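You operate a simulated robot arm through the tools that you are given. There is no shell and no other tool. Be economical: measure what you need, move in short steps, check, and stop when the job is done.

Carry out the task below with a simulated two-armed robot. There is one attempt and no reset: what you move stays moved.

TASK
Take the cool plate labelled "frozen" from the top of the packing bench and leave it on the right shelf under the workbench. Pick up the FIG jar from the top of the packing bench with one hand, pass it to the other hand and put it on the tote shelf under the packing bench. Take the tub marked "gear" from the top of the packing bench and leave it on the top shelf of the wire rack. Put the yellow padlock from the top of the packing bench on the stop-bar end of the drawer bench and the red padlock on the bearing there. Put the packet that says "D5" from the top of the packing bench on the middle of the drawer bench and the packet marked "A2" on the left shelf under the workbench. Press the blue call button to switch it on. Push the grey drawer shut. Take the blue tape and leave it on the top of the fridge. Switch the power knob on. Switch the second switch from the left on. Set the spur lever to spur 1. Press the lift down button two times. Do these in any order. Set down upright: cool plate, jar. The power knob goes clockwise seen from above, to its stop. The spur lever goes to its stop.

The check looks at the end state, three seconds after you hand in, the way a careful person would. Anything else that was tipped, shoved, dropped, spilled or broken makes it a failure.

THE ROBOT
Two 7-joint arms with three-finger grippers on one trunk, on a base that drives. Base frame: it is fixed to the floor where the robot stands at the start and does not move with it; the origin is under the middle of the robot, x ahead of it, y to its left, z up; the surface under the hand at the start is at about z = 0.86. Units: m, degrees, N and s.
The left shoulder is at the start at [0.07, 0.146, 1.187], the right one opposite. With the tool pointing down near the work surface each hand reaches from about 0.3 to 0.68 m from the robot's upright axis, wherever it stands, measured 20 degrees to its own side. Places, roughly: bearing [0.5, -0.25, 0.75]; blue call button [-1.6, 0.7, 0.8]; blue tape (6x6x2 cm) [0.6, -2.8, 0.2]; cool plate [0.5, -0.25, 1]; grey drawer [-2.1, 0.8, 0.7]; jar [0.75, 0.25, 1]; left shelf under the workbench [0.6, -1.4, 0.2]; lift down button [-3, 2.5, 1]; middle of the drawer bench [-1.7, 0.4, 0.8]; packet [0.5, 0.75, 1]; padlock [0.5, -0.5, 1]; power knob [0.5, -2.8, 0.9]; right shelf under the workbench [0.6, -2.8, 0.2]; second switch [0.5, -3, 0.9]; spur lever [-3.1, 1.4, 0.9]; stop-bar end of the drawer bench [-2.1, 0.4, 0.8]; top of the fridge [-0.3, -7.4, 1.3]; top shelf of the wire rack [0.7, -5, 0.9]; tote shelf under the packing bench [0.6, 0.1, 0.3]; tub [0.5, -0.25, 1]. Payload 2.2 kg a hand.
The tool frame of a hand sits at the grasp point between the pads (the TCP): z along the fingers, y along the line on which they close. The tips reach 0.028 m beyond it. Largest opening 0.102 m; the body of the gripper starts 0.071 m behind the TCP.
Orientation is that of the tool frame in the base frame, as [roll, pitch, yaw] about the fixed x, y, z axes, in that order (R = Rz(yaw) Ry(pitch) Rx(roll)). With the fingers straight down and closing along the base's y, the tool's x points along the base's -x, its y along +y and its z along -z.

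THE INTERFACE
- The arms move only by the tool jog_arm. It takes "left_increments", "right_increments" or both (then of equal length, played together; a hand with none holds still); each is one flat list of numbers, 7 for each row, row after row: the shift along the tool's x, y, z in m, then the turn, a rotation vector about the tool's x, y, z in degrees, then the closure in counts, from 0 (fully open) to 255 (shut). In form: [dx, dy, dz, wx, wy, wz, jaw, dx, dy, dz, wx, wy, wz, jaw, ...]. A call has 1 to 12 rows; each row is the pose to reach, as a shift and turn from the pose commanded when the call began, along the tool's axes at that moment. A row lasts 0.2 s, in which the tool goes at most 0.05 m and 8.6 degrees; a call with a longer step from one row to the next is refused whole, and so is a gripper value outside its range. Where a pose cannot be reached the arm comes as near as it can. A force on the tool above 40 N (or 10 N above the force at the start of the call, whichever is more), or a blocked arm, ends the call early, and 0.2 s more pass. The fingers move at their own pace and stop on an object; they squeeze with about 29 N. The grip force told is the motor's: it shows also when the fingers shut on nothing. Time passes only in rows, and 0.2 s behind the last, so rows that repeat a pose let the fingers close. The reply holds the time, the measured pose of the TCP, the force on the tool along the base axes, the opening and the grip force, in the units named above and with some noise, with the torque about the TCP (base axes, N m) and any sound that the robot's microphone picked up, and new pictures: "pictures" is both (left out), scene, wrist or none (wrist: the cameras of the hands that moved).
- Cameras (640 x 400 px; columns grow to the right, rows downward): "scene" is now at [0.1229, 0.023, 1.3944]; the picture's right is [0.29, -0.96, 0.00], its down [-0.72, -0.22, -0.65] and it looks along [0.63, 0.19, -0.76] (base axes); focal length 214 px, centre (320, 200). "left" rides on the left gripper at [0.072, 0.038, -0.086] in its tool frame; the picture's right is [-0.46, 0.89, 0.00], its down [-0.60, -0.32, -0.73] and it looks along [-0.65, -0.34, 0.68] (tool axes); focal length 256 px, centre (320, 200). "right" rides on the right gripper at [0.069, 0.044, -0.086] in its tool frame; the picture's right is [-0.53, 0.85, 0.00], its down [-0.58, -0.36, -0.73] and it looks along [-0.62, -0.39, 0.68] (tool axes); focal length 256 px, centre (320, 200). There is no depth. A picture from a camera that has moved, and an enlarged one, comes with that camera's place and axes in the base frame and with its lens.
- raise_lower(by): slides the trunk up (or, below 0, down) by that many m; the arms and the scene camera ride with it, the base frame stays. It gives what a move gives, with no picture.
- roll_base(legs): drives the robot by 1 to 6 legs, each [ahead, left, turn to the left] in m, m and degrees, along the robot's own axes; the way and the turn of a leg run together, so that a leg with both is an arc; at most 1.5 m and 180 degrees a leg. The arms and the cameras ride along, it lands a little off, and it stops where it bumps. It gives what a move gives, and a new picture of the scene camera.
- turn_head(pan, tilt): turns the head with the scene camera to pan (to the left, within 86 degrees either way) and tilt (down, from -29 to 69), counted from straight ahead of the robot. It gives what a move gives, and a new picture of the scene camera.
- zoom(camera, box): a new picture of the part [left, top, right, bottom] of that camera's present view, enlarged. No time passes.
- job_done(): hands the job in; it is judged then, once.

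Go step by step. Nothing tells you exact positions but the pictures and the camera data: compare them with the known pose of the tool, close in by small moves and look again before you grip or let go. The budget is 556 turns and 360 pictures, counting those below and the enlarged ones. Unless the task says otherwise, let go and move clear before handing in.

The tools are called after "Emit:" by a JSON object that holds its "method" and its "body". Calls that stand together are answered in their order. jog_arm: Moves the arms, as the interface text tells. Its arguments: {"type":"object","properties":{"left_increments":{"type":"array"},"right_increments":{"type":"array"},"pictures":{"type":"string","enum":["both","scene","wrist","none"]}},"required":[]} The other tools are called the same way: raise_lower (by) slides the trunk up or down; roll_base (legs) drives the base; turn_head (pan, tilt) turns the head that bears the scene camera; zoom (camera, box) takes an enlarged picture of a part of a camera's view; job_done () hands the job in.

At the start:

```text
t: 0.0
left_tcp_pos: [0.3912, 0.1343, 1.1955]
left_tcp_rot: [-180.0, 0.0, -179.9]
left_ft_force: [-0.3, 0.2, -0.2]
left_moment: [-0.01, 0.01, -0.04]
left_width: 0.1018
left_gripper_force: 0.1
right_tcp_pos: [0.5309, -0.2123, 1.0687]
right_tcp_rot: [-179.9, 0.0, -180.0]
right_ft_force: [-0.4, 0.4, 0.3]
right_moment: [0.0, -0.01, 0.0]
right_width: 0.102
right_gripper_force: 0.1
trunk travel left (down, up): [-0.725, 0.215]
robot x, y, heading: [-0.0011, -0.0006, -0.3]
head pan, tilt: [16.7, 49.2]
```

scene: 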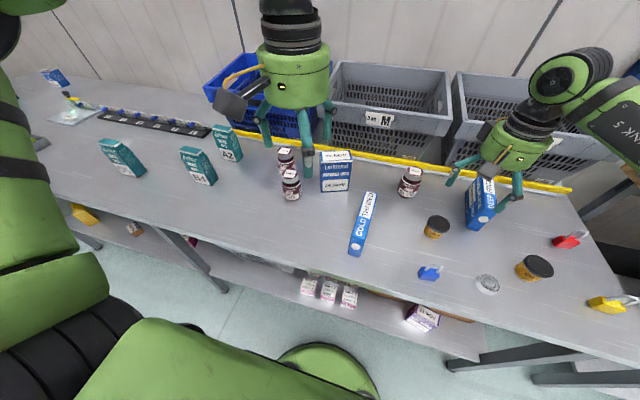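
right: 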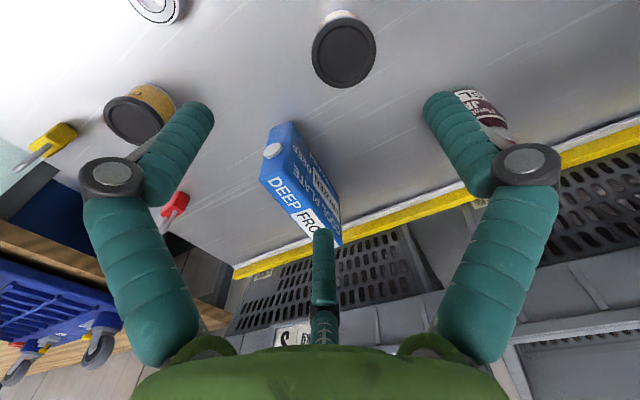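
left: 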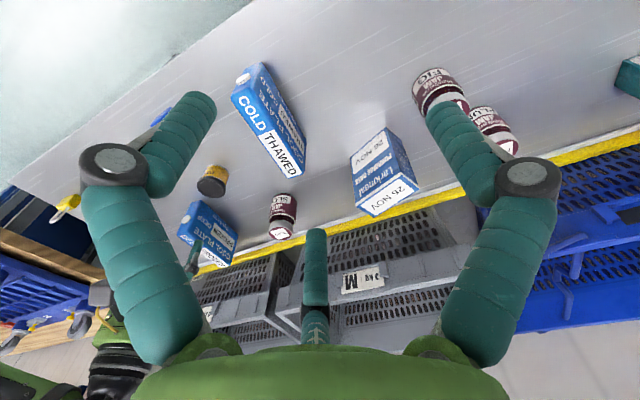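

I see the packing bench with cool plates, jars, packets, tubs and padlocks. I'll zoom in to read labels first.

Emit:
{"method": "zoom", "body": {"camera": "scene", "box": [260, 130, 420, 230]}}

Emit:
{"method": "zoom", "body": {"camera": "scene", "box": [400, 160, 640, 310]}}

Emit:
{"method": "zoom", "body": {"camera": "scene", "box": [80, 90, 260, 202]}}

Emit:
{"method": "zoom", "body": {"camera": "right", "box": [0, 0, 400, 250]}}

```text
4.00 times, centred on (340, 180) of scene
camera zoom: at [0.1229, 0.023, 1.3944], right [0.29, -0.96, 0.0], down [-0.72, -0.22, -0.65], along [0.63, 0.19, -0.76], focal length 858 px, centre (240, 280)
```

zoom: 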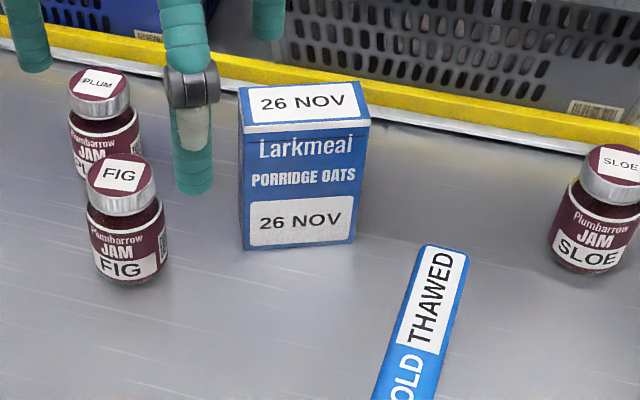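

```text
2.67 times, centred on (520, 235) of scene
camera zoom: at [0.1229, 0.023, 1.3944], right [0.29, -0.96, 0.0], down [-0.72, -0.22, -0.65], along [0.63, 0.19, -0.76], focal length 572 px, centre (-213, 107)
```

zoom: 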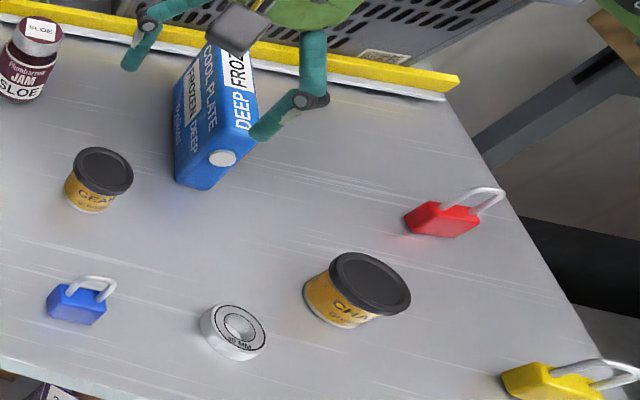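

```text
3.56 times, centred on (170, 146) of scene
camera zoom: at [0.1229, 0.023, 1.3944], right [0.29, -0.96, 0.0], down [-0.72, -0.22, -0.65], along [0.63, 0.19, -0.76], focal length 763 px, centre (853, 392)
```

zoom: 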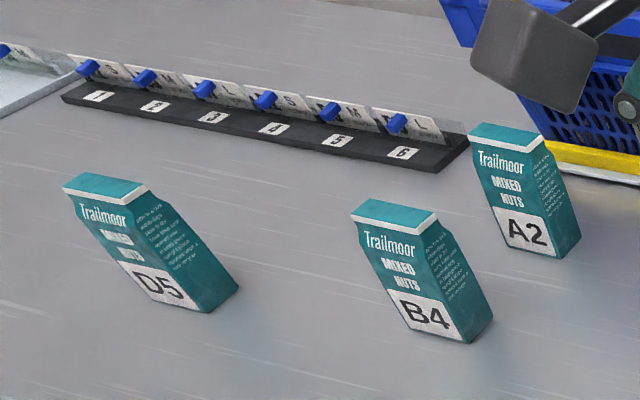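

```text
1.60 times, centred on (200, 125) of right
camera zoom: at [0.4622, -0.168, 1.1551], right [0.53, 0.85, 0.0], down [0.58, -0.36, 0.73], along [0.62, -0.39, -0.68], focal length 410 px, centre (512, 320)
```

zoom: 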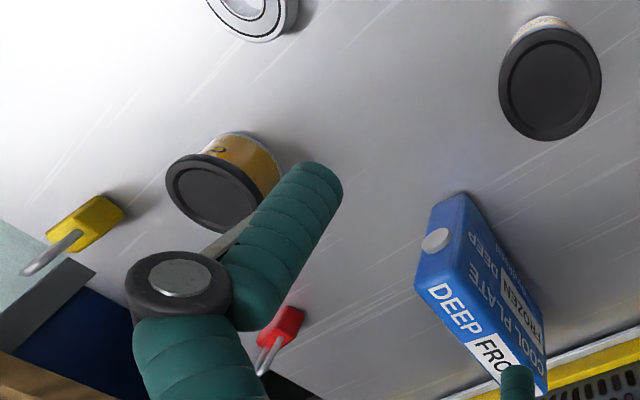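

The FIG jar stands near (0.555, 0.25), ~0.1 m tall. I move the left hand above it and look through its wrist camera.

Emit:
{"method": "jog_arm", "body": {"left_increments": [-0.033, 0.023, 0.02, 0, 0, 0, 0, -0.066, 0.046, 0.04, 0, 0, 0, 0, -0.099, 0.07, 0.06, 0, 0, 0, 0, -0.132, 0.093, 0.08, 0, 0, 0, 0, -0.164, 0.116, 0.1, 0, 0, 0, 0, -0.164, 0.116, 0.1, 0, 0, 0, 0]}}

```text
t: 1.4
left_tcp_pos: [0.5535, 0.2526, 1.0947]
left_tcp_rot: [180.0, 0.0, 179.9]
left_ft_force: [0.8, -0.2, -0.4]
left_moment: [0.02, -0.01, 0.01]
left_width: 0.102
left_gripper_force: 0.0
right_tcp_pos: [0.5301, -0.2126, 1.0692]
right_tcp_rot: [-179.9, 0.1, -180.0]
right_ft_force: [-0.2, 0.0, -0.2]
right_moment: [-0.02, -0.02, -0.01]
right_width: 0.102
right_gripper_force: 0.1
trunk travel left (down, up): [-0.725, 0.215]
robot x, y, heading: [-0.005, -0.0037, -0.2]
head pan, tilt: [16.7, 49.2]
camera scene: at [0.1217, 0.0225, 1.3946], right [0.29, -0.96, 0.0], down [-0.72, -0.22, -0.65], along [0.63, 0.19, -0.76], focal length 214 px, centre (320, 200)
camera left: at [0.4817, 0.2894, 1.1807], right [0.46, 0.89, 0.0], down [0.6, -0.32, 0.73], along [0.65, -0.34, -0.68], focal length 256 px, centre (320, 200)
```

scene: 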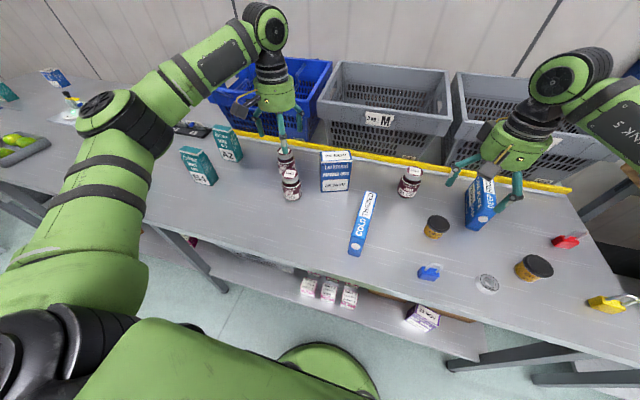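
left: 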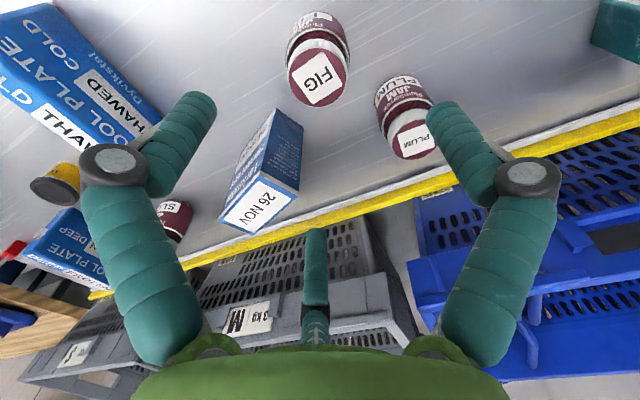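

FIG lid is at about (0.559, 0.248), directly under the hand. Descending and gripping.

Emit:
{"method": "jog_arm", "body": {"left_increments": [-0.005, -0.004, 0.045, 0, 0, 0, 0, -0.005, -0.004, 0.09, 0, 0, 0, 0, -0.005, -0.004, 0.125, 0, 0, 0, 0, -0.005, -0.004, 0.147, 0, 0, 0, 0, -0.005, -0.004, 0.147, 0, 0, 0, 0, -0.005, -0.004, 0.147, 0, 0, 0, 255, -0.005, -0.004, 0.147, 0, 0, 0, 255, -0.005, -0.004, 0.147, 0, 0, 0, 255], "pictures": "both"}}

Emit:
{"method": "zoom", "body": {"camera": "scene", "box": [220, 110, 380, 210]}}

```text
t: 3.2
left_tcp_pos: [0.5594, 0.2463, 0.9492]
left_tcp_rot: [-179.9, 0.2, 179.9]
left_ft_force: [2.0, 1.9, 9.6]
left_moment: [-0.16, -0.03, 0.04]
left_width: 0.0592
left_gripper_force: 28.9
right_tcp_pos: [0.5306, -0.2126, 1.0696]
right_tcp_rot: [180.0, -0.1, 180.0]
right_ft_force: [-0.2, 0.0, 0.5]
right_moment: [-0.05, -0.03, 0.02]
right_width: 0.1022
right_gripper_force: 0.0
trunk travel left (down, up): [-0.725, 0.215]
robot x, y, heading: [0.0012, 0.0009, -0.1]
head pan, tilt: [16.7, 49.2]
camera scene: at [0.1219, 0.0226, 1.3946], right [0.29, -0.96, 0.0], down [-0.72, -0.22, -0.65], along [0.63, 0.19, -0.76], focal length 214 px, centre (320, 200)
camera left: at [0.4883, 0.2839, 1.0351], right [0.46, 0.89, 0.0], down [0.6, -0.32, 0.73], along [0.65, -0.34, -0.68], focal length 256 px, centre (320, 200)
```

scene: 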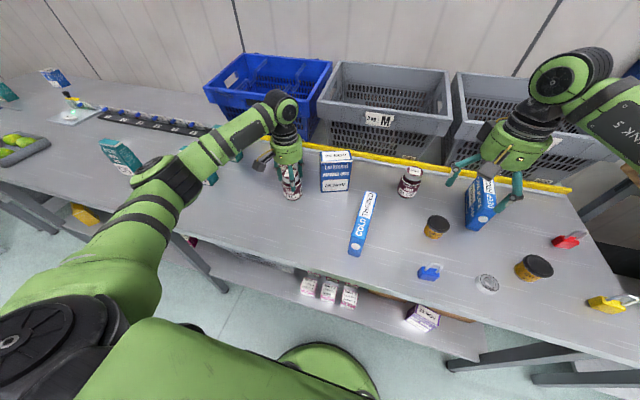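
left: 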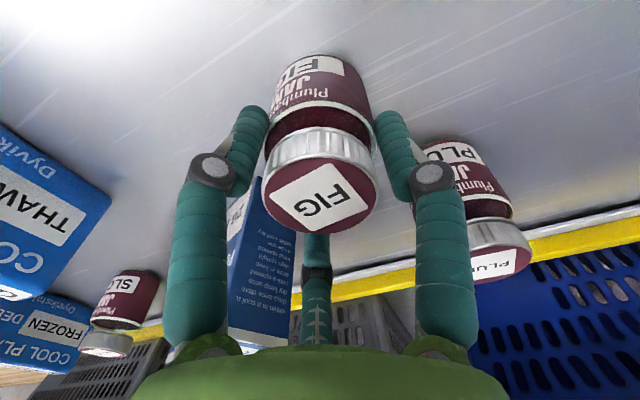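

```text
4.00 times, centred on (300, 160) of scene
camera zoom: at [0.1219, 0.0226, 1.3946], right [0.29, -0.96, 0.0], down [-0.72, -0.22, -0.65], along [0.63, 0.19, -0.76], focal length 858 px, centre (400, 360)
```

zoom: 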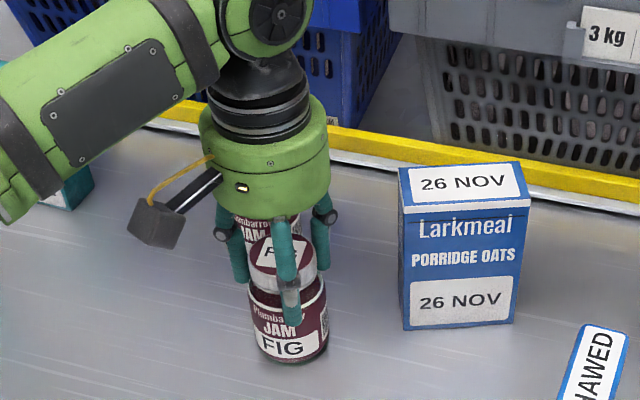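

Emit:
{"method": "zoom", "body": {"camera": "scene", "box": [430, 110, 590, 210]}}

Emit:
{"method": "jog_arm", "body": {"left_increments": [0, 0, -0.045, 0, 0, 0, 255, 0, 0, -0.09, 0, 0, 0, 255, 0, 0, -0.135, 0, 0, 0, 255, 0, 0, -0.16, 0, 0, 0, 255, 0, 0, -0.16, 0, 0, 0, 255], "pictures": "none"}}

Emit:
{"method": "turn_head", "body": {"pan": 0, "tilt": 62}}

```text
4.00 times, centred on (510, 160) of scene
camera zoom: at [0.1219, 0.0226, 1.3946], right [0.29, -0.96, 0.0], down [-0.72, -0.22, -0.65], along [0.63, 0.19, -0.76], focal length 858 px, centre (-440, 360)
```

zoom: 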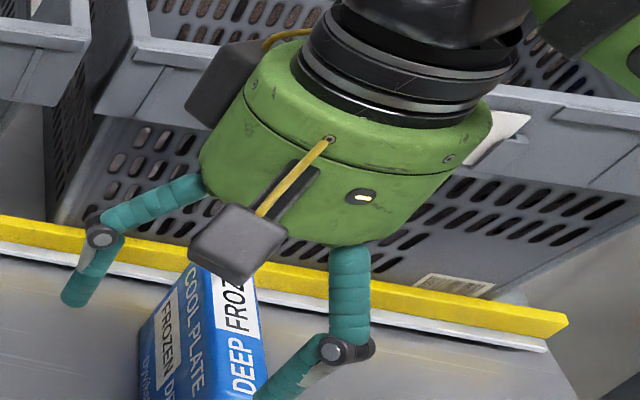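

```text
t: 4.4
left_tcp_pos: [0.5615, 0.2482, 1.1083]
left_tcp_rot: [-179.9, 0.0, 180.0]
left_ft_force: [-0.8, 0.0, -2.8]
left_moment: [-0.02, 0.01, 0.0]
left_width: 0.0588
left_gripper_force: 28.5
right_tcp_pos: [0.532, -0.2128, 1.0674]
right_tcp_rot: [180.0, 0.0, -179.9]
right_ft_force: [-0.2, 0.9, 0.1]
right_moment: [0.02, -0.02, -0.02]
right_width: 0.102
right_gripper_force: 0.0
trunk travel left (down, up): [-0.725, 0.215]
robot x, y, heading: [-0.0009, 0.0013, 0.1]
head pan, tilt: [16.7, 49.2]
```

```text
t: 5.2
left_tcp_pos: [0.5614, 0.2462, 1.1079]
left_tcp_rot: [179.9, 0.0, -180.0]
left_ft_force: [0.4, 0.4, -4.2]
left_moment: [0.0, 0.0, -0.04]
left_width: 0.0589
left_gripper_force: 28.8
right_tcp_pos: [0.5319, -0.212, 1.0682]
right_tcp_rot: [179.9, 0.0, 180.0]
right_ft_force: [-0.5, 0.3, -0.4]
right_moment: [0.0, 0.01, -0.03]
right_width: 0.1017
right_gripper_force: 0.1
trunk travel left (down, up): [-0.725, 0.215]
robot x, y, heading: [-0.0042, 0.0039, -0.0]
head pan, tilt: [0.0, 62.0]
camera scene: at [0.1133, 0.001, 1.3785], right [0.0, -1.0, 0.0], down [-0.88, 0.0, -0.47], along [0.47, 0.0, -0.88], focal length 214 px, centre (320, 200)
```

scene: 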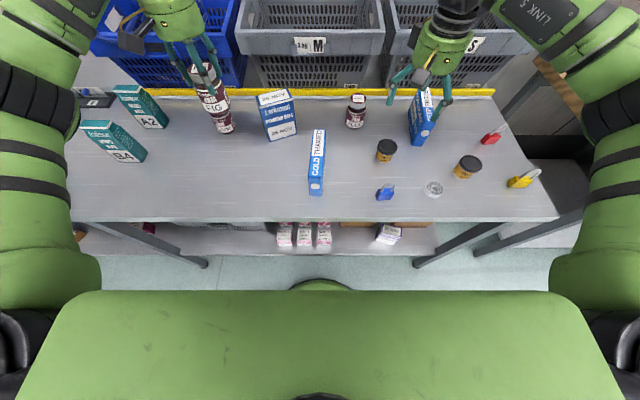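

Jar is held. Now I bring the left hand to centre and orient the right hand (35° below horizontal, yawed 40° left) behind the jar for the handover.

Emit:
{"method": "jog_arm", "body": {"left_increments": [0.0014, -0.027, -0.0115, 0, 0, 0, 255, 0.0028, -0.054, -0.023, 0, 0, 0, 255, 0.0042, -0.081, -0.0345, 0, 0, 0, 255, 0.0055, -0.108, -0.046, 0, 0, 0, 255, 0.007, -0.135, -0.0575, 0, 0, 0, 255, 0.0083, -0.162, -0.069, 0, 0, 0, 255, 0.0097, -0.189, -0.0805, 0, 0, 0, 255, 0.011, -0.216, -0.092, 0, 0, 0, 255, 0.011, -0.216, -0.092, 0, 0, 0, 255], "right_increments": [0.0071, 0.0224, -0.0189, -2.4, -6.59, -4.6, 0, 0.0143, 0.0448, -0.0378, -4.79, -13.17, -9.21, 0, 0.0214, 0.0671, -0.0566, -7.19, -19.76, -13.81, 0, 0.0285, 0.0895, -0.0755, -9.59, -26.34, -18.42, 0, 0.0356, 0.1119, -0.0944, -11.98, -32.93, -23.02, 0, 0.0428, 0.1343, -0.1133, -14.38, -39.51, -27.62, 0, 0.0499, 0.1566, -0.1321, -16.77, -46.1, -32.23, 0, 0.057, 0.179, -0.151, -19.17, -52.68, -36.83, 0, 0.057, 0.179, -0.151, -19.17, -52.68, -36.83, 0]}}

```text
t: 7.2
left_tcp_pos: [0.5501, 0.0295, 1.2011]
left_tcp_rot: [-179.9, -0.1, -179.9]
left_ft_force: [0.3, 0.5, -3.1]
left_moment: [-0.02, 0.04, 0.01]
left_width: 0.059
left_gripper_force: 29.1
right_tcp_pos: [0.4745, -0.0315, 1.2193]
right_tcp_rot: [-179.9, 55.0, -139.8]
right_ft_force: [0.1, -0.1, 0.2]
right_moment: [0.0, 0.03, 0.0]
right_width: 0.1022
right_gripper_force: 0.1
trunk travel left (down, up): [-0.725, 0.215]
robot x, y, heading: [-0.0006, -0.0022, 0.1]
head pan, tilt: [0.0, 62.0]
camera scene: at [0.1138, 0.0016, 1.3784], right [0.0, -1.0, 0.0], down [-0.88, 0.0, -0.47], along [0.47, 0.0, -0.88], focal length 214 px, centre (320, 200)
camera right: at [0.3608, -0.0693, 1.2128], right [-0.31, 0.84, 0.44], down [0.03, -0.45, 0.89], along [0.95, 0.29, 0.12], focal length 256 px, centre (320, 200)
camera left: at [0.4794, 0.0673, 1.287], right [0.46, 0.89, 0.0], down [0.6, -0.32, 0.73], along [0.65, -0.34, -0.68], focal length 256 px, centre (320, 200)
```

scene: 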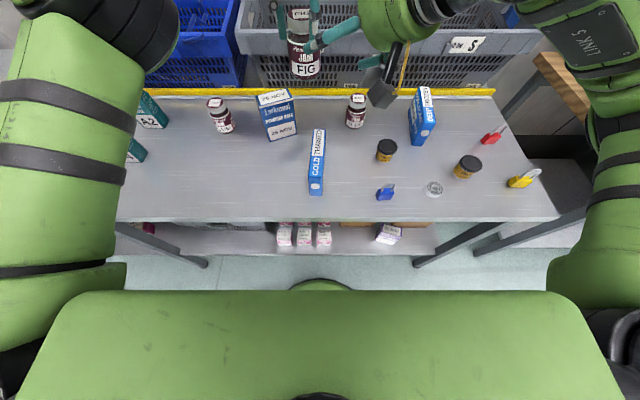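
right: 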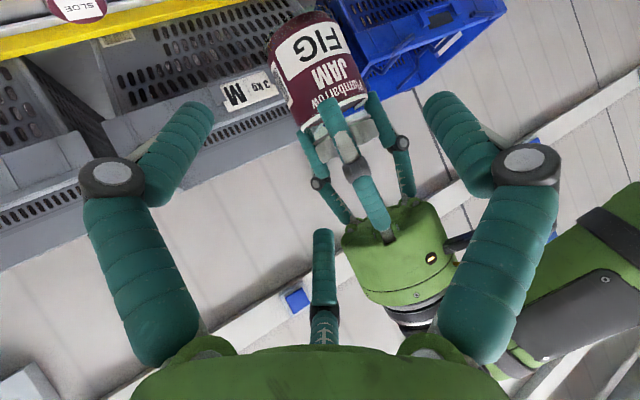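
left: 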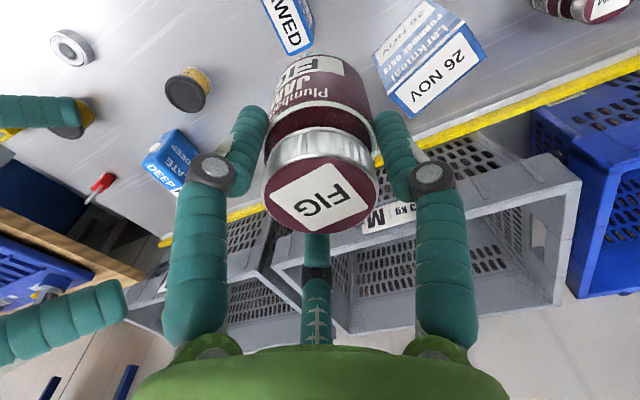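

Alignment matches my calculation. Advancing the right hand 0.12 m along its fingers and closing on the jar body.

Emit:
{"method": "jog_arm", "body": {"right_increments": [0, 0, 0.03, 0, 0, 0, 0, 0, 0, 0.06, 0, 0, 0, 0, 0, 0, 0.09, 0, 0, 0, 0, 0, 0, 0.12, 0, 0, 0, 0, 0, 0, 0.12, 0, 0, 0, 0, 0, 0, 0.12, 0, 0, 0, 255, 0, 0, 0.12, 0, 0, 0, 255, 0, 0, 0.12, 0, 0, 0, 255], "pictures": "wrist"}}

```text
t: 8.1
left_tcp_pos: [0.5569, 0.0402, 1.1957]
left_tcp_rot: [179.2, -0.1, -178.3]
left_ft_force: [2.3, 1.6, -2.6]
left_moment: [-0.02, 0.05, 0.05]
left_width: 0.05
left_gripper_force: 28.6
right_tcp_pos: [0.5339, 0.0138, 1.1704]
right_tcp_rot: [-179.2, 55.9, -139.6]
right_ft_force: [-1.8, 0.7, -0.8]
right_moment: [-0.06, 0.0, -0.02]
right_width: 0.103
right_gripper_force: 0.0
trunk travel left (down, up): [-0.725, 0.215]
robot x, y, heading: [-0.0002, -0.0026, -0.0]
head pan, tilt: [0.0, 62.0]
stopped in row 4 (left hand): the force on the tool passed its limit at 51 N (the readings are from after the stop); the commanded pose is now the measured one
camera right: at [0.4212, -0.0221, 1.1619], right [-0.31, 0.84, 0.44], down [0.01, -0.46, 0.89], along [0.95, 0.29, 0.13], focal length 256 px, centre (320, 200)
```

right: 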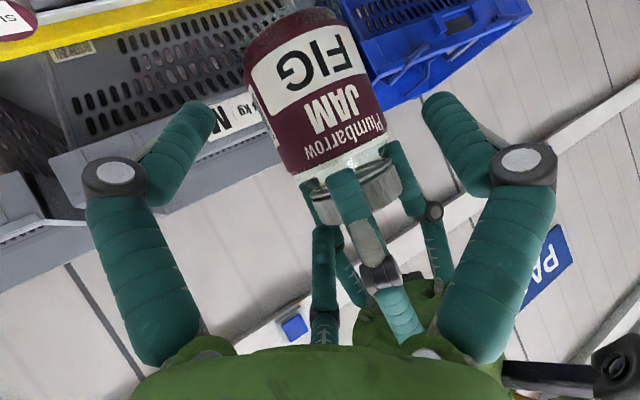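

The hands touched: something stopped at 51 N, and the left grip width changed. Looking before moving.

Emit:
{"method": "zoom", "body": {"camera": "left", "box": [0, 0, 640, 400]}}

Emit:
{"method": "turn_head", "body": {"pan": 0, "tilt": 25}}

```text
1.00 times, centred on (320, 200) of left (not enlarged: the box is as wide or as high as the picture)
camera zoom: at [0.4839, 0.0731, 1.2823], right [0.44, 0.9, 0.01], down [0.62, -0.31, 0.73], along [0.66, -0.31, -0.69], focal length 256 px, centre (320, 200)
```

zoom: 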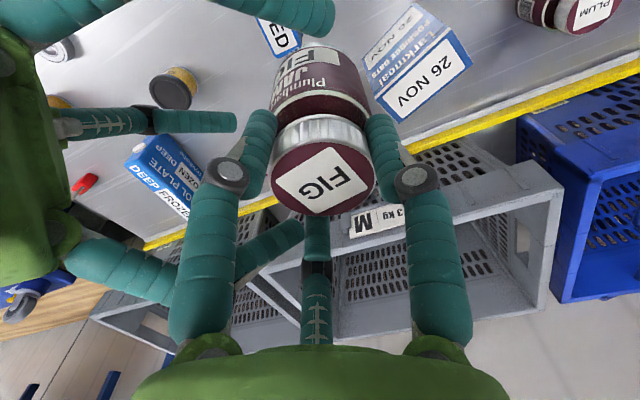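

```text
t: 9.1
left_tcp_pos: [0.5559, 0.0375, 1.197]
left_tcp_rot: [179.2, 0.0, -178.3]
left_ft_force: [1.7, 1.2, -3.5]
left_moment: [-0.02, 0.02, 0.06]
left_width: 0.0498
left_gripper_force: 29.2
right_tcp_pos: [0.5331, 0.0134, 1.1721]
right_tcp_rot: [-179.3, 56.2, -139.5]
right_ft_force: [-2.0, -1.0, 1.1]
right_moment: [0.06, -0.1, -0.02]
right_width: 0.1027
right_gripper_force: 0.0
trunk travel left (down, up): [-0.725, 0.215]
robot x, y, heading: [0.0002, 0.0034, 0.2]
head pan, tilt: [0.0, 25.0]
camera scene: at [0.1412, 0.0007, 1.4307], right [0.0, -1.0, 0.0], down [-0.42, 0.0, -0.91], along [0.91, 0.0, -0.42], focal length 214 px, centre (320, 200)
```

scene: 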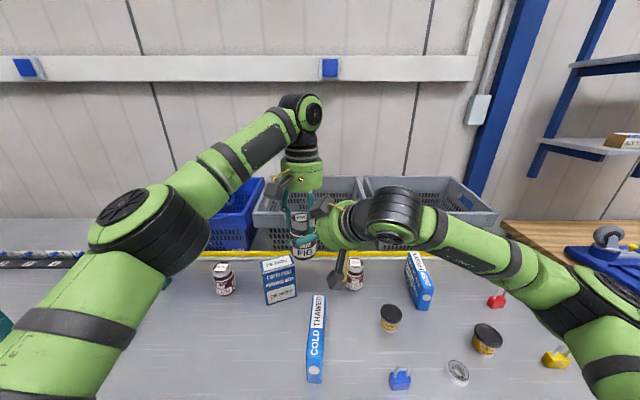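

The right fingers evidently hit the left fingers, and the jar slipped to a chord grip. I'll back the right hand off, set the jar back on its original free spot and regrip.

Emit:
{"method": "jog_arm", "body": {"right_increments": [0, 0, -0.02, 0, 0, 0, 0, 0, 0, -0.05, 0, 0, 0, 0, 0, 0, -0.09, 0, 0, 0, 0, 0, 0, -0.12, 0, 0, 0, 0], "pictures": "none"}}

Emit:
{"method": "zoom", "body": {"camera": "right", "box": [200, 0, 520, 200]}}

Emit:
{"method": "zoom", "body": {"camera": "left", "box": [160, 0, 480, 200]}}

```text
t: 10.1
left_tcp_pos: [0.5546, 0.0371, 1.197]
left_tcp_rot: [179.2, 0.0, -178.4]
left_ft_force: [0.5, -0.8, -3.9]
left_moment: [0.01, -0.01, 0.02]
left_width: 0.0498
left_gripper_force: 28.9
right_tcp_pos: [0.455, -0.0514, 1.2393]
right_tcp_rot: [-179.4, 56.0, -139.6]
right_ft_force: [0.5, 0.8, -0.1]
right_moment: [-0.01, -0.03, 0.01]
right_width: 0.1022
right_gripper_force: 0.1
trunk travel left (down, up): [-0.725, 0.215]
robot x, y, heading: [-0.0005, -0.0028, 0.2]
head pan, tilt: [0.0, 25.0]
```

```text
2.00 times, centred on (360, 100) of right
camera zoom: at [0.3427, -0.0866, 1.2311], right [-0.31, 0.84, 0.44], down [0.01, -0.46, 0.89], along [0.95, 0.28, 0.14], focal length 512 px, centre (240, 400)
```

zoom: 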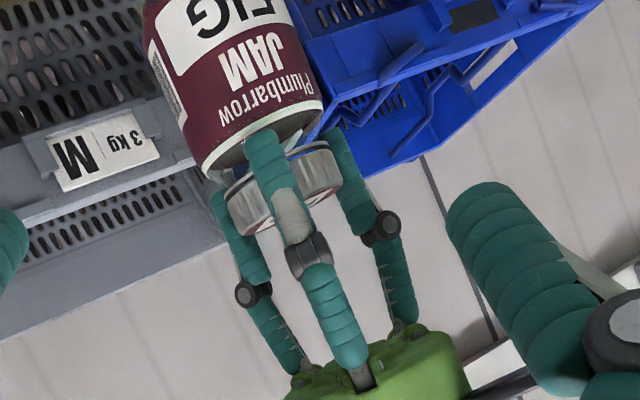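

```text
2.00 times, centred on (320, 100) of left
camera zoom: at [0.4816, 0.0712, 1.2836], right [0.44, 0.9, 0.01], down [0.61, -0.31, 0.73], along [0.66, -0.31, -0.69], focal length 512 px, centre (320, 400)
```

zoom: 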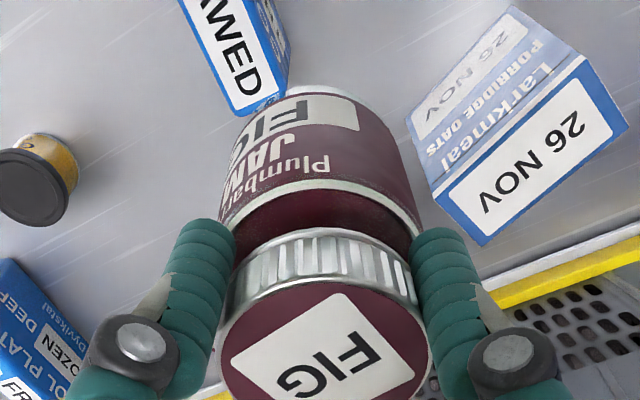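

Jar still held but off-centre; carrying it back over its free spot and lowering.

Emit:
{"method": "jog_arm", "body": {"left_increments": [0.002, 0.03, 0, 0, 0, 0, 255, 0.004, 0.06, 0, 0, 0, 0, 255, 0.006, 0.09, 0, 0, 0, 0, 255, 0.008, 0.12, 0, 0, 0, 0, 255, 0.01, 0.15, 0, 0, 0, 0, 255, 0.012, 0.18, 0.0, 0, 0, 0, 255, 0.014, 0.212, 0.02, 0, 0, 0, 255, 0.014, 0.212, 0.06, 0, 0, 0, 255, 0.014, 0.212, 0.1, 0, 0, 0, 255, 0.014, 0.212, 0.14, 0, 0, 0, 255, 0.014, 0.212, 0.18, 0, 0, 0, 255, 0.014, 0.212, 0.205, 0, 0, 0, 255], "pictures": "both"}}

Emit:
{"method": "zoom", "body": {"camera": "scene", "box": [160, 180, 320, 310]}}

```text
t: 12.7
left_tcp_pos: [0.5347, 0.2527, 0.992]
left_tcp_rot: [179.1, 0.1, -178.2]
left_ft_force: [0.5, -0.3, -3.9]
left_moment: [0.02, 0.01, -0.04]
left_width: 0.0497
left_gripper_force: 29.1
right_tcp_pos: [0.4559, -0.05, 1.2399]
right_tcp_rot: [-179.3, 56.0, -139.5]
right_ft_force: [0.7, 0.0, 0.9]
right_moment: [-0.01, 0.01, 0.04]
right_width: 0.1017
right_gripper_force: 0.0
trunk travel left (down, up): [-0.725, 0.215]
robot x, y, heading: [-0.0023, -0.001, -0.1]
head pan, tilt: [0.0, 25.0]
camera scene: at [0.1415, 0.0011, 1.4308], right [0.0, -1.0, 0.0], down [-0.42, 0.0, -0.91], along [0.91, 0.0, -0.42], focal length 214 px, centre (320, 200)
camera left: at [0.4624, 0.2863, 1.0789], right [0.44, 0.9, 0.01], down [0.61, -0.31, 0.73], along [0.66, -0.31, -0.69], focal length 256 px, centre (320, 200)
```

scene: 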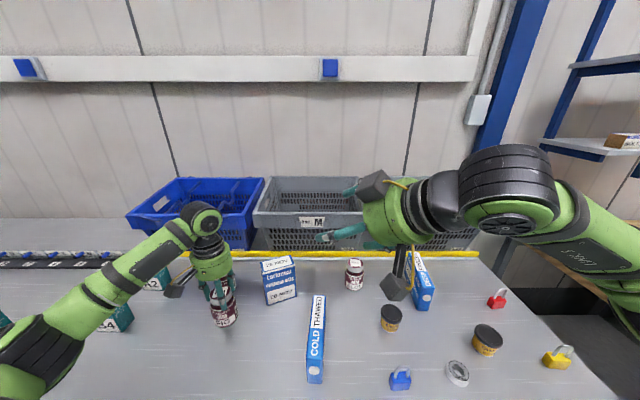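
left: 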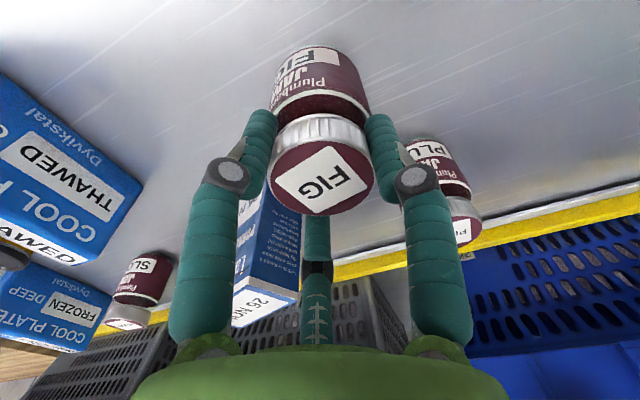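

```text
3.08 times, centred on (240, 245) of scene
camera zoom: at [0.1415, 0.0011, 1.4308], right [0.0, -1.0, 0.0], down [-0.42, 0.0, -0.91], along [0.91, 0.0, -0.42], focal length 660 px, centre (566, 62)
```

zoom: 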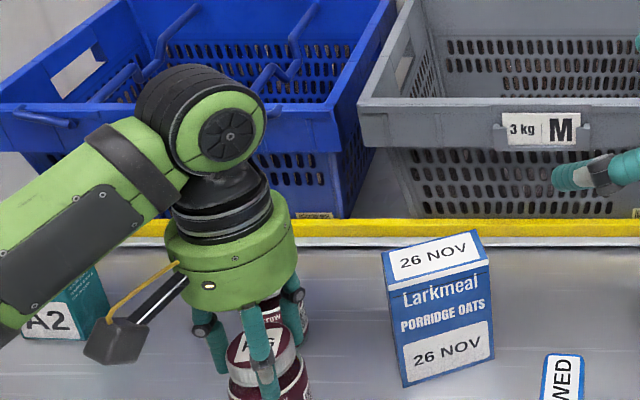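

Emit:
{"method": "jog_arm", "body": {"left_increments": [0, 0, 0.015, 0, 0, 0, 255, 0, 0, 0.03, 0, 0, 0, 255, 0, 0, 0.035, 0, 0, 0, 255], "pictures": "none"}}

Emit:
{"method": "zoom", "body": {"camera": "left", "box": [160, 0, 480, 200]}}

```text
t: 13.5
left_tcp_pos: [0.5344, 0.2531, 0.9625]
left_tcp_rot: [179.2, 0.5, -178.4]
left_ft_force: [-0.4, 1.2, 11.1]
left_moment: [0.17, -0.36, 0.05]
left_width: 0.0498
left_gripper_force: 29.0
right_tcp_pos: [0.4546, -0.0505, 1.2415]
right_tcp_rot: [-179.4, 56.2, -139.5]
right_ft_force: [0.7, 0.3, -0.9]
right_moment: [-0.02, -0.03, -0.01]
right_width: 0.1017
right_gripper_force: 0.0
trunk travel left (down, up): [-0.725, 0.215]
robot x, y, heading: [-0.0013, -0.0014, -0.0]
head pan, tilt: [0.0, 25.0]
```

```text
2.00 times, centred on (320, 100) of left
camera zoom: at [0.461, 0.2869, 1.0477], right [0.44, 0.9, 0.02], down [0.61, -0.31, 0.73], along [0.66, -0.31, -0.68], focal length 512 px, centre (320, 400)
```

zoom: 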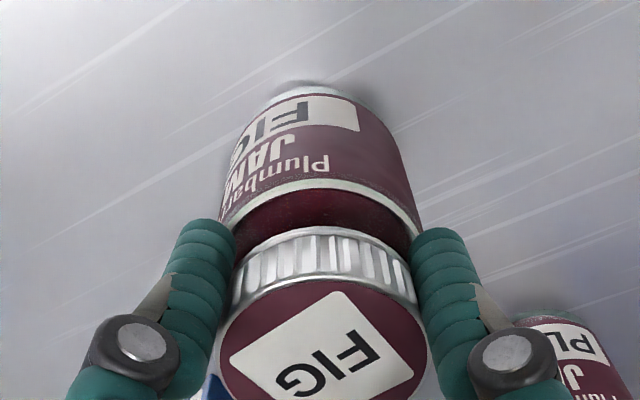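

Emit:
{"method": "jog_arm", "body": {"left_increments": [0, 0, 0.003, 0, 0, 0, 255, 0, 0, 0.003, 0, 0, 0, 122, 0, 0, 0.003, 0, 0, 0, 110, 0, 0, 0.003, 0, 0, 0, 60, 0, 0, 0.003, 0, 0, 0, 0], "pictures": "wrist"}}

```text
t: 14.7
left_tcp_pos: [0.5348, 0.2518, 0.9556]
left_tcp_rot: [179.2, 0.1, -178.3]
left_ft_force: [0.0, -0.4, 0.1]
left_moment: [0.01, -0.02, 0.01]
left_width: 0.1021
left_gripper_force: 0.0
right_tcp_pos: [0.4559, -0.0494, 1.2393]
right_tcp_rot: [-179.2, 56.1, -139.5]
right_ft_force: [-0.4, 0.6, -0.3]
right_moment: [0.03, 0.02, -0.03]
right_width: 0.1019
right_gripper_force: 0.2
trunk travel left (down, up): [-0.725, 0.215]
robot x, y, heading: [0.0018, -0.0006, -0.0]
head pan, tilt: [0.0, 25.0]
camera left: at [0.462, 0.2868, 1.0423], right [0.44, 0.9, 0.01], down [0.61, -0.31, 0.73], along [0.66, -0.31, -0.69], focal length 256 px, centre (320, 200)
```

left: 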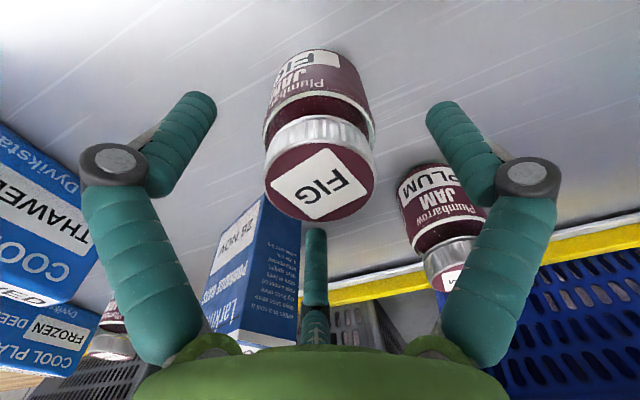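

Jar stands upright. Re-estimating from lid size: jar is about 0.08 tall at (0.546, 0.247). I regrip it centred and deeper.

Emit:
{"method": "jog_arm", "body": {"left_increments": [-0.011, -0.004, 0.0, -0.8, 0, 1.7, 0, -0.011, -0.004, 0.019, -0.8, 0, 1.7, 0, -0.011, -0.004, 0.019, -0.8, 0, 1.7, 0], "pictures": "wrist"}}

```text
t: 15.5
left_tcp_pos: [0.5456, 0.2493, 0.9367]
left_tcp_rot: [178.4, 0.0, 179.8]
left_ft_force: [0.0, 0.3, 0.8]
left_moment: [0.01, 0.0, -0.01]
left_width: 0.1022
left_gripper_force: 0.1
right_tcp_pos: [0.4553, -0.0503, 1.2403]
right_tcp_rot: [-179.2, 56.1, -139.5]
right_ft_force: [-0.3, 0.0, -0.1]
right_moment: [-0.02, -0.02, 0.03]
right_width: 0.102
right_gripper_force: 0.1
trunk travel left (down, up): [-0.725, 0.215]
robot x, y, heading: [-0.0014, -0.0009, -0.2]
head pan, tilt: [0.0, 25.0]
camera left: at [0.4745, 0.2852, 1.0245], right [0.47, 0.88, 0.02], down [0.6, -0.34, 0.72], along [0.65, -0.32, -0.69], focal length 256 px, centre (320, 200)
```

left: 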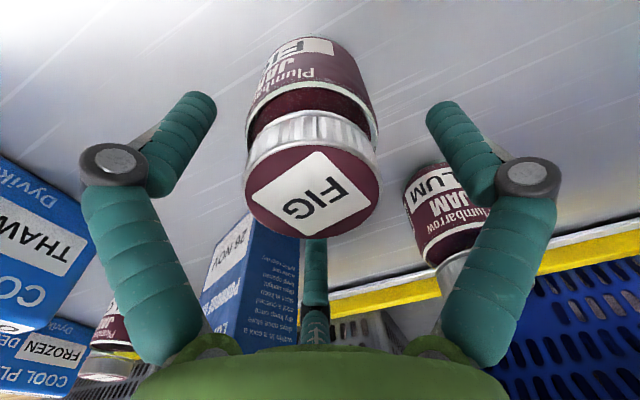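

Emit:
{"method": "jog_arm", "body": {"left_increments": [0.001, -0.001, 0, 1.6, 0, 0, 0, 0.001, -0.001, 0, 1.6, 0, 0, 255, 0.001, -0.001, 0, 1.6, 0, 0, 255, 0.001, -0.001, 0, 1.6, 0, 0, 255, 0.001, -0.001, -0.05, 1.6, 0, 0, 255, 0.001, -0.001, -0.1, 1.6, 0, 0, 255, 0.001, -0.001, -0.15, 1.6, 0, 0, 255, 0.001, -0.001, -0.2, 1.6, 0, 0, 255, 0.001, -0.001, -0.25, 1.6, 0, 0, 255], "pictures": "wrist"}}

```text
t: 17.5
left_tcp_pos: [0.5428, 0.2384, 1.1892]
left_tcp_rot: [179.8, -0.1, 179.9]
left_ft_force: [-0.9, 0.0, -3.4]
left_moment: [0.04, -0.07, 0.02]
left_width: 0.0668
left_gripper_force: 29.3
right_tcp_pos: [0.4549, -0.0505, 1.2403]
right_tcp_rot: [-179.1, 56.2, -139.5]
right_ft_force: [-0.1, 0.0, 0.3]
right_moment: [0.02, -0.01, 0.02]
right_width: 0.102
right_gripper_force: 0.0
trunk travel left (down, up): [-0.725, 0.215]
robot x, y, heading: [-0.0025, -0.0043, 0.0]
head pan, tilt: [0.0, 25.0]
camera left: at [0.4711, 0.276, 1.2755], right [0.47, 0.88, 0.0], down [0.6, -0.32, 0.73], along [0.65, -0.34, -0.68], focal length 256 px, centre (320, 200)
```

left: 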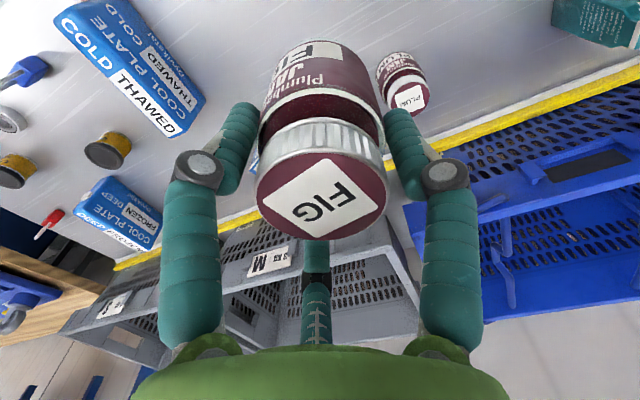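

Solid centred grip now (0.067 m). Reorienting the right hand straight ahead (25° down) and bringing the jar to centre.

Emit:
{"method": "jog_arm", "body": {"left_increments": [0, 0, 0, 0, 0, 0, 255, -0.004, -0.038, -0.002, 0, 0, 0, 255, -0.008, -0.077, -0.003, 0, 0, 0, 255, -0.012, -0.115, -0.005, 0, 0, 0, 255, -0.016, -0.153, -0.006, 0, 0, 0, 255, -0.02, -0.192, -0.008, 0, 0, 0, 255, -0.024, -0.23, -0.009, 0, 0, 0, 255, -0.027, -0.268, -0.011, 0, 0, 0, 255, -0.027, -0.268, -0.011, 0, 0, 0, 255], "right_increments": [0.0045, 0.0028, 0.0065, 7.06, -1.71, 3.99, 0, 0.0091, 0.0056, 0.0131, 14.12, -3.42, 7.98, 0, 0.0136, 0.0083, 0.0196, 21.17, -5.12, 11.96, 0, 0.0182, 0.0111, 0.0262, 28.23, -6.83, 15.95, 0, 0.0227, 0.0139, 0.0327, 35.29, -8.54, 19.94, 0, 0.0227, 0.0139, 0.0327, 35.29, -8.54, 19.94, 0, 0.0227, 0.0139, 0.0327, 35.29, -8.54, 19.94, 0, 0.0227, 0.0139, 0.0327, 35.29, -8.54, 19.94, 0, 0.0227, 0.0139, 0.0327, 35.29, -8.54, 19.94, 0]}}

```text
t: 19.5
left_tcp_pos: [0.5618, -0.0154, 1.1903]
left_tcp_rot: [179.9, 0.0, -180.0]
left_ft_force: [-1.0, 0.4, -3.8]
left_moment: [-0.07, -0.04, -0.03]
left_width: 0.066
left_gripper_force: 29.1
left hand out of reach, approached as far as the arm can: row 8, 9
right_tcp_pos: [0.4598, -0.0304, 1.2012]
right_tcp_rot: [-179.2, 65.2, -179.8]
right_ft_force: [0.2, 0.2, 0.6]
right_moment: [-0.03, 0.02, -0.05]
right_width: 0.1018
right_gripper_force: 0.0
trunk travel left (down, up): [-0.725, 0.215]
robot x, y, heading: [0.0006, 0.0009, 0.1]
head pan, tilt: [0.0, 25.0]
camera scene: at [0.1419, 0.0019, 1.4306], right [0.0, -1.0, 0.0], down [-0.42, 0.0, -0.91], along [0.91, 0.0, -0.42], focal length 214 px, centre (320, 200)
camera right: at [0.3525, 0.0156, 1.1755], right [0.23, 0.85, 0.48], down [-0.43, -0.35, 0.83], along [0.87, -0.4, 0.28], focal length 256 px, centre (320, 200)
camera left: at [0.4894, 0.0218, 1.2757], right [0.47, 0.89, 0.0], down [0.6, -0.32, 0.73], along [0.65, -0.34, -0.68], focal length 256 px, centre (320, 200)
```

scene: 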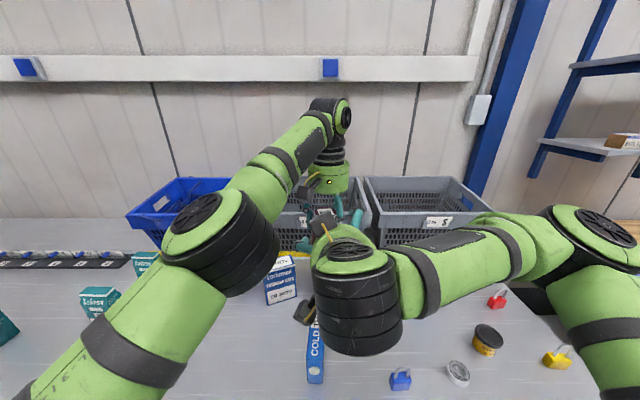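
right: 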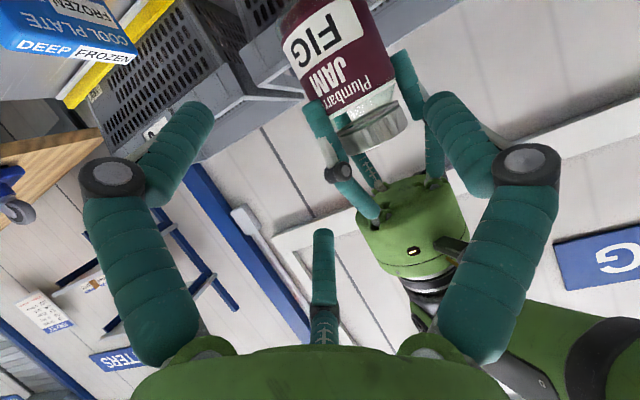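
left: 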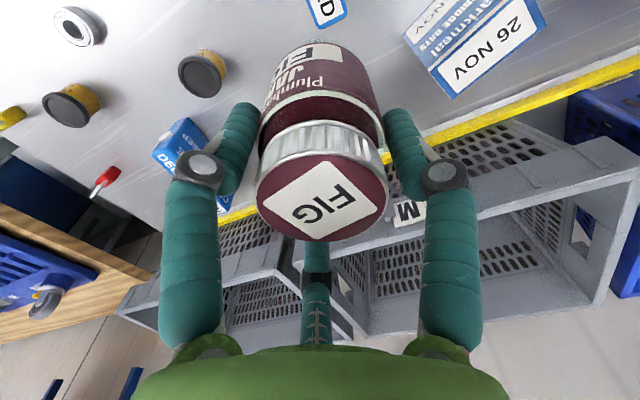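

Emit:
{"method": "jog_arm", "body": {"left_increments": [0.01, 0.015, 0.005, 0, 0, 0, 255, 0.02, 0.03, 0.01, 0, 0, 0, 255, 0.02, 0.03, 0.01, 0, 0, 0, 255], "right_increments": [0.008, 0.014, -0.008, 0, 0, 0, 0, 0.0174, 0.028, -0.0162, 0, 0, 0, 0, 0.0174, 0.028, -0.0162, 0, 0, 0, 0], "pictures": "wrist"}}

```text
t: 20.3
left_tcp_pos: [0.5402, 0.0102, 1.1805]
left_tcp_rot: [179.9, -0.1, 179.9]
left_ft_force: [-0.3, -0.3, -3.3]
left_moment: [0.0, -0.04, 0.01]
left_width: 0.0659
left_gripper_force: 28.8
right_tcp_pos: [0.4378, -0.0053, 1.1932]
right_tcp_rot: [-179.5, 65.2, 179.7]
right_ft_force: [-0.1, -0.8, 0.1]
right_moment: [0.0, 0.01, 0.05]
right_width: 0.1019
right_gripper_force: 0.1
trunk travel left (down, up): [-0.725, 0.215]
robot x, y, heading: [0.0013, -0.0028, -0.2]
head pan, tilt: [0.0, 25.0]
camera right: at [0.3311, 0.0401, 1.1671], right [0.23, 0.84, 0.48], down [-0.43, -0.36, 0.83], along [0.87, -0.4, 0.28], focal length 256 px, centre (320, 200)
camera left: at [0.4685, 0.0469, 1.2672], right [0.47, 0.88, 0.0], down [0.6, -0.32, 0.73], along [0.65, -0.34, -0.68], focal length 256 px, centre (320, 200)
```

right: 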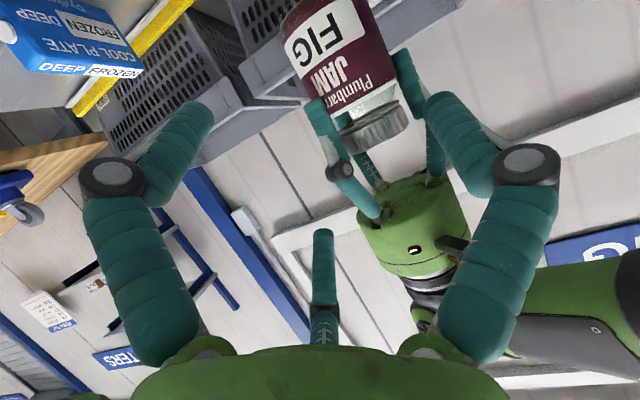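
left: 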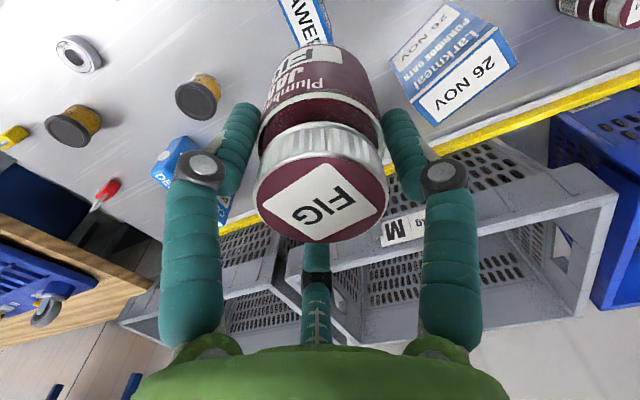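

Emit:
{"method": "jog_arm", "body": {"right_increments": [0.0138, 0.014, 0.015, 0, 0, 0, 0, 0.0138, 0.014, 0.045, 0, 0, 0, 0, 0.0138, 0.014, 0.075, 0, 0, 0, 0, 0.0138, 0.014, 0.1, 0, 0, 0, 0, 0.0138, 0.014, 0.125, 0, 0, 0, 0, 0.0138, 0.014, 0.125, 0, 0, 0, 0], "pictures": "both"}}

Emit:
{"method": "zoom", "body": {"camera": "left", "box": [160, 0, 480, 200]}}

```text
t: 20.9
left_tcp_pos: [0.5466, 0.0161, 1.1774]
left_tcp_rot: [179.7, 0.3, -178.9]
left_ft_force: [2.8, 1.5, -4.0]
left_moment: [-0.11, 0.01, -0.01]
left_width: 0.0649
left_gripper_force: 28.7
right_tcp_pos: [0.4718, 0.0108, 1.1632]
right_tcp_rot: [-179.7, 65.7, 180.0]
right_ft_force: [-2.7, -1.8, -0.4]
right_moment: [0.13, -0.08, -0.05]
right_width: 0.1032
right_gripper_force: 0.1
trunk travel left (down, up): [-0.725, 0.215]
robot x, y, heading: [0.0005, 0.0001, 0.1]
head pan, tilt: [0.0, 25.0]
stopped in row 3 (left hand): the force on the tool passed its limit at 48 N (the readings are from after the stop); the commanded pose is now the measured one
camera scene: at [0.1426, -0.0005, 1.4306], right [0.0, -1.0, 0.0], down [-0.42, 0.0, -0.91], along [0.91, 0.0, -0.42], focal length 214 px, centre (320, 200)
camera right: at [0.3643, 0.0557, 1.136], right [0.23, 0.84, 0.48], down [-0.43, -0.36, 0.83], along [0.87, -0.4, 0.28], focal length 256 px, centre (320, 200)
```

scene: 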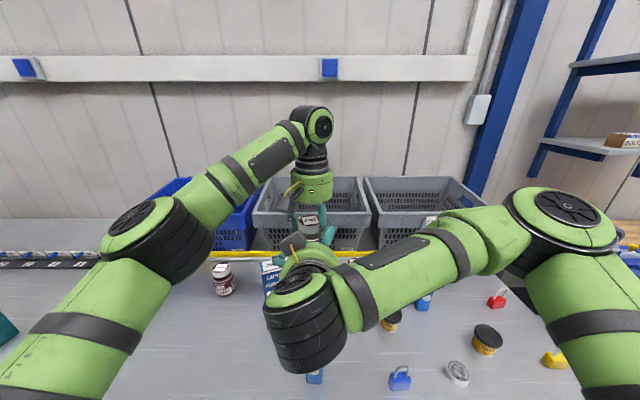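
right: 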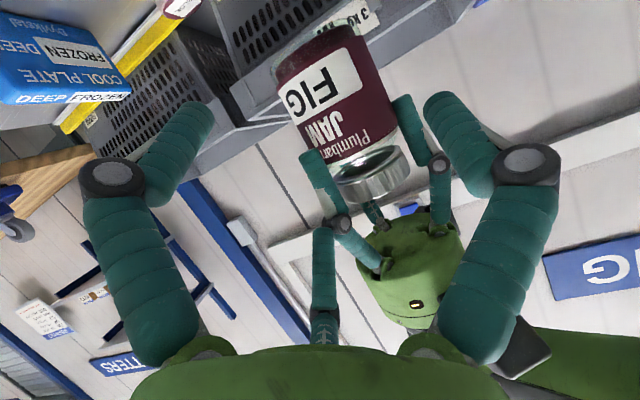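

```text
2.00 times, centred on (320, 100) of left
camera zoom: at [0.474, 0.0514, 1.2629], right [0.45, 0.89, 0.01], down [0.61, -0.31, 0.73], along [0.66, -0.32, -0.68], focal length 512 px, centre (320, 400)
```

zoom: 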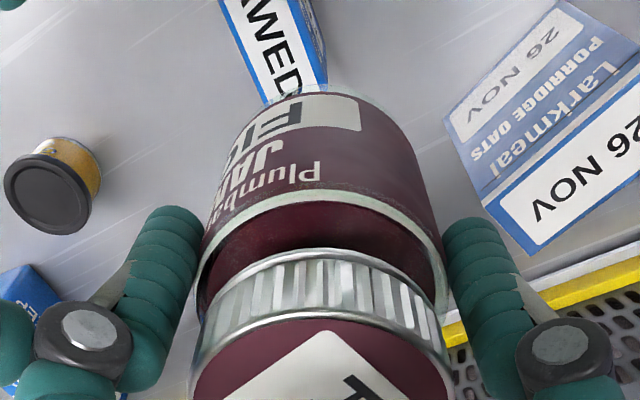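

The left hand's camera box is what touches the right palm. I'll back the right hand off and spin the left hand about the vertical so its camera faces away.

Emit:
{"method": "jog_arm", "body": {"right_increments": [0, 0, -0.02, 0, 0, 0, 0, 0, 0, -0.06, 0, 0, 0, 0, 0, 0, -0.07, 0, 0, 0, 0], "pictures": "none"}}

Emit:
{"method": "jog_arm", "body": {"left_increments": [0.006, -0.006, 0, 0, 0, 8.5, 255, 0.006, -0.006, 0, 0, 0, 17, 255, 0.006, -0.006, 0, 0, 0, 25.5, 255, 0.006, -0.006, 0, 0, 0, 34, 255, 0.006, -0.006, 0, 0, 0, 42.5, 255, 0.006, -0.006, 0, 0, 0, 51, 255, 0.006, -0.006, 0, 0, 0, 59.5, 255, 0.006, -0.006, 0, 0, 0, 68, 255, 0.006, -0.006, 0, 0, 0, 76.5, 255, 0.006, -0.006, 0, 0, 0, 85, 255, 0.006, -0.006, 0, 0, 0, 90, 255], "pictures": "scene"}}

```text
t: 21.7
left_tcp_pos: [0.5455, 0.0164, 1.1779]
left_tcp_rot: [179.7, 0.4, -178.9]
left_ft_force: [0.1, -0.4, -4.7]
left_moment: [-0.03, -0.02, -0.05]
left_width: 0.0649
left_gripper_force: 28.7
right_tcp_pos: [0.4056, 0.0122, 1.1928]
right_tcp_rot: [-179.4, 65.9, 180.0]
right_ft_force: [0.5, -0.6, 0.0]
right_moment: [-0.01, -0.04, -0.03]
right_width: 0.102
right_gripper_force: 0.0
trunk travel left (down, up): [-0.725, 0.215]
robot x, y, heading: [0.0025, 0.0042, -0.1]
head pan, tilt: [0.0, 25.0]
```

```text
t: 24.1
left_tcp_pos: [0.5393, 0.01, 1.1775]
left_tcp_rot: [179.6, -0.3, 91.0]
left_ft_force: [-0.4, 0.1, -3.2]
left_moment: [-0.01, 0.0, -0.02]
left_width: 0.0649
left_gripper_force: 29.0
right_tcp_pos: [0.4057, 0.0122, 1.1912]
right_tcp_rot: [-179.4, 65.8, -180.0]
right_ft_force: [-0.8, -0.1, 0.7]
right_moment: [0.01, 0.04, 0.01]
right_width: 0.1021
right_gripper_force: 0.1
trunk travel left (down, up): [-0.725, 0.215]
robot x, y, heading: [-0.0004, 0.0012, 0.1]
head pan, tilt: [0.0, 25.0]
camera scene: at [0.1411, 0.0008, 1.4307], right [0.0, -1.0, 0.0], down [-0.42, 0.0, -0.91], along [0.91, 0.0, -0.42], focal length 214 px, centre (320, 200)
```

scene: 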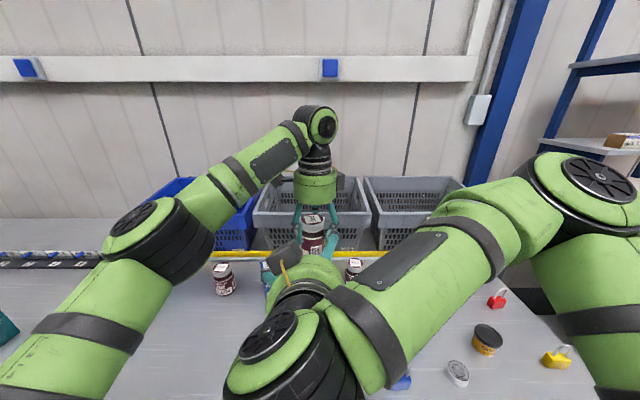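

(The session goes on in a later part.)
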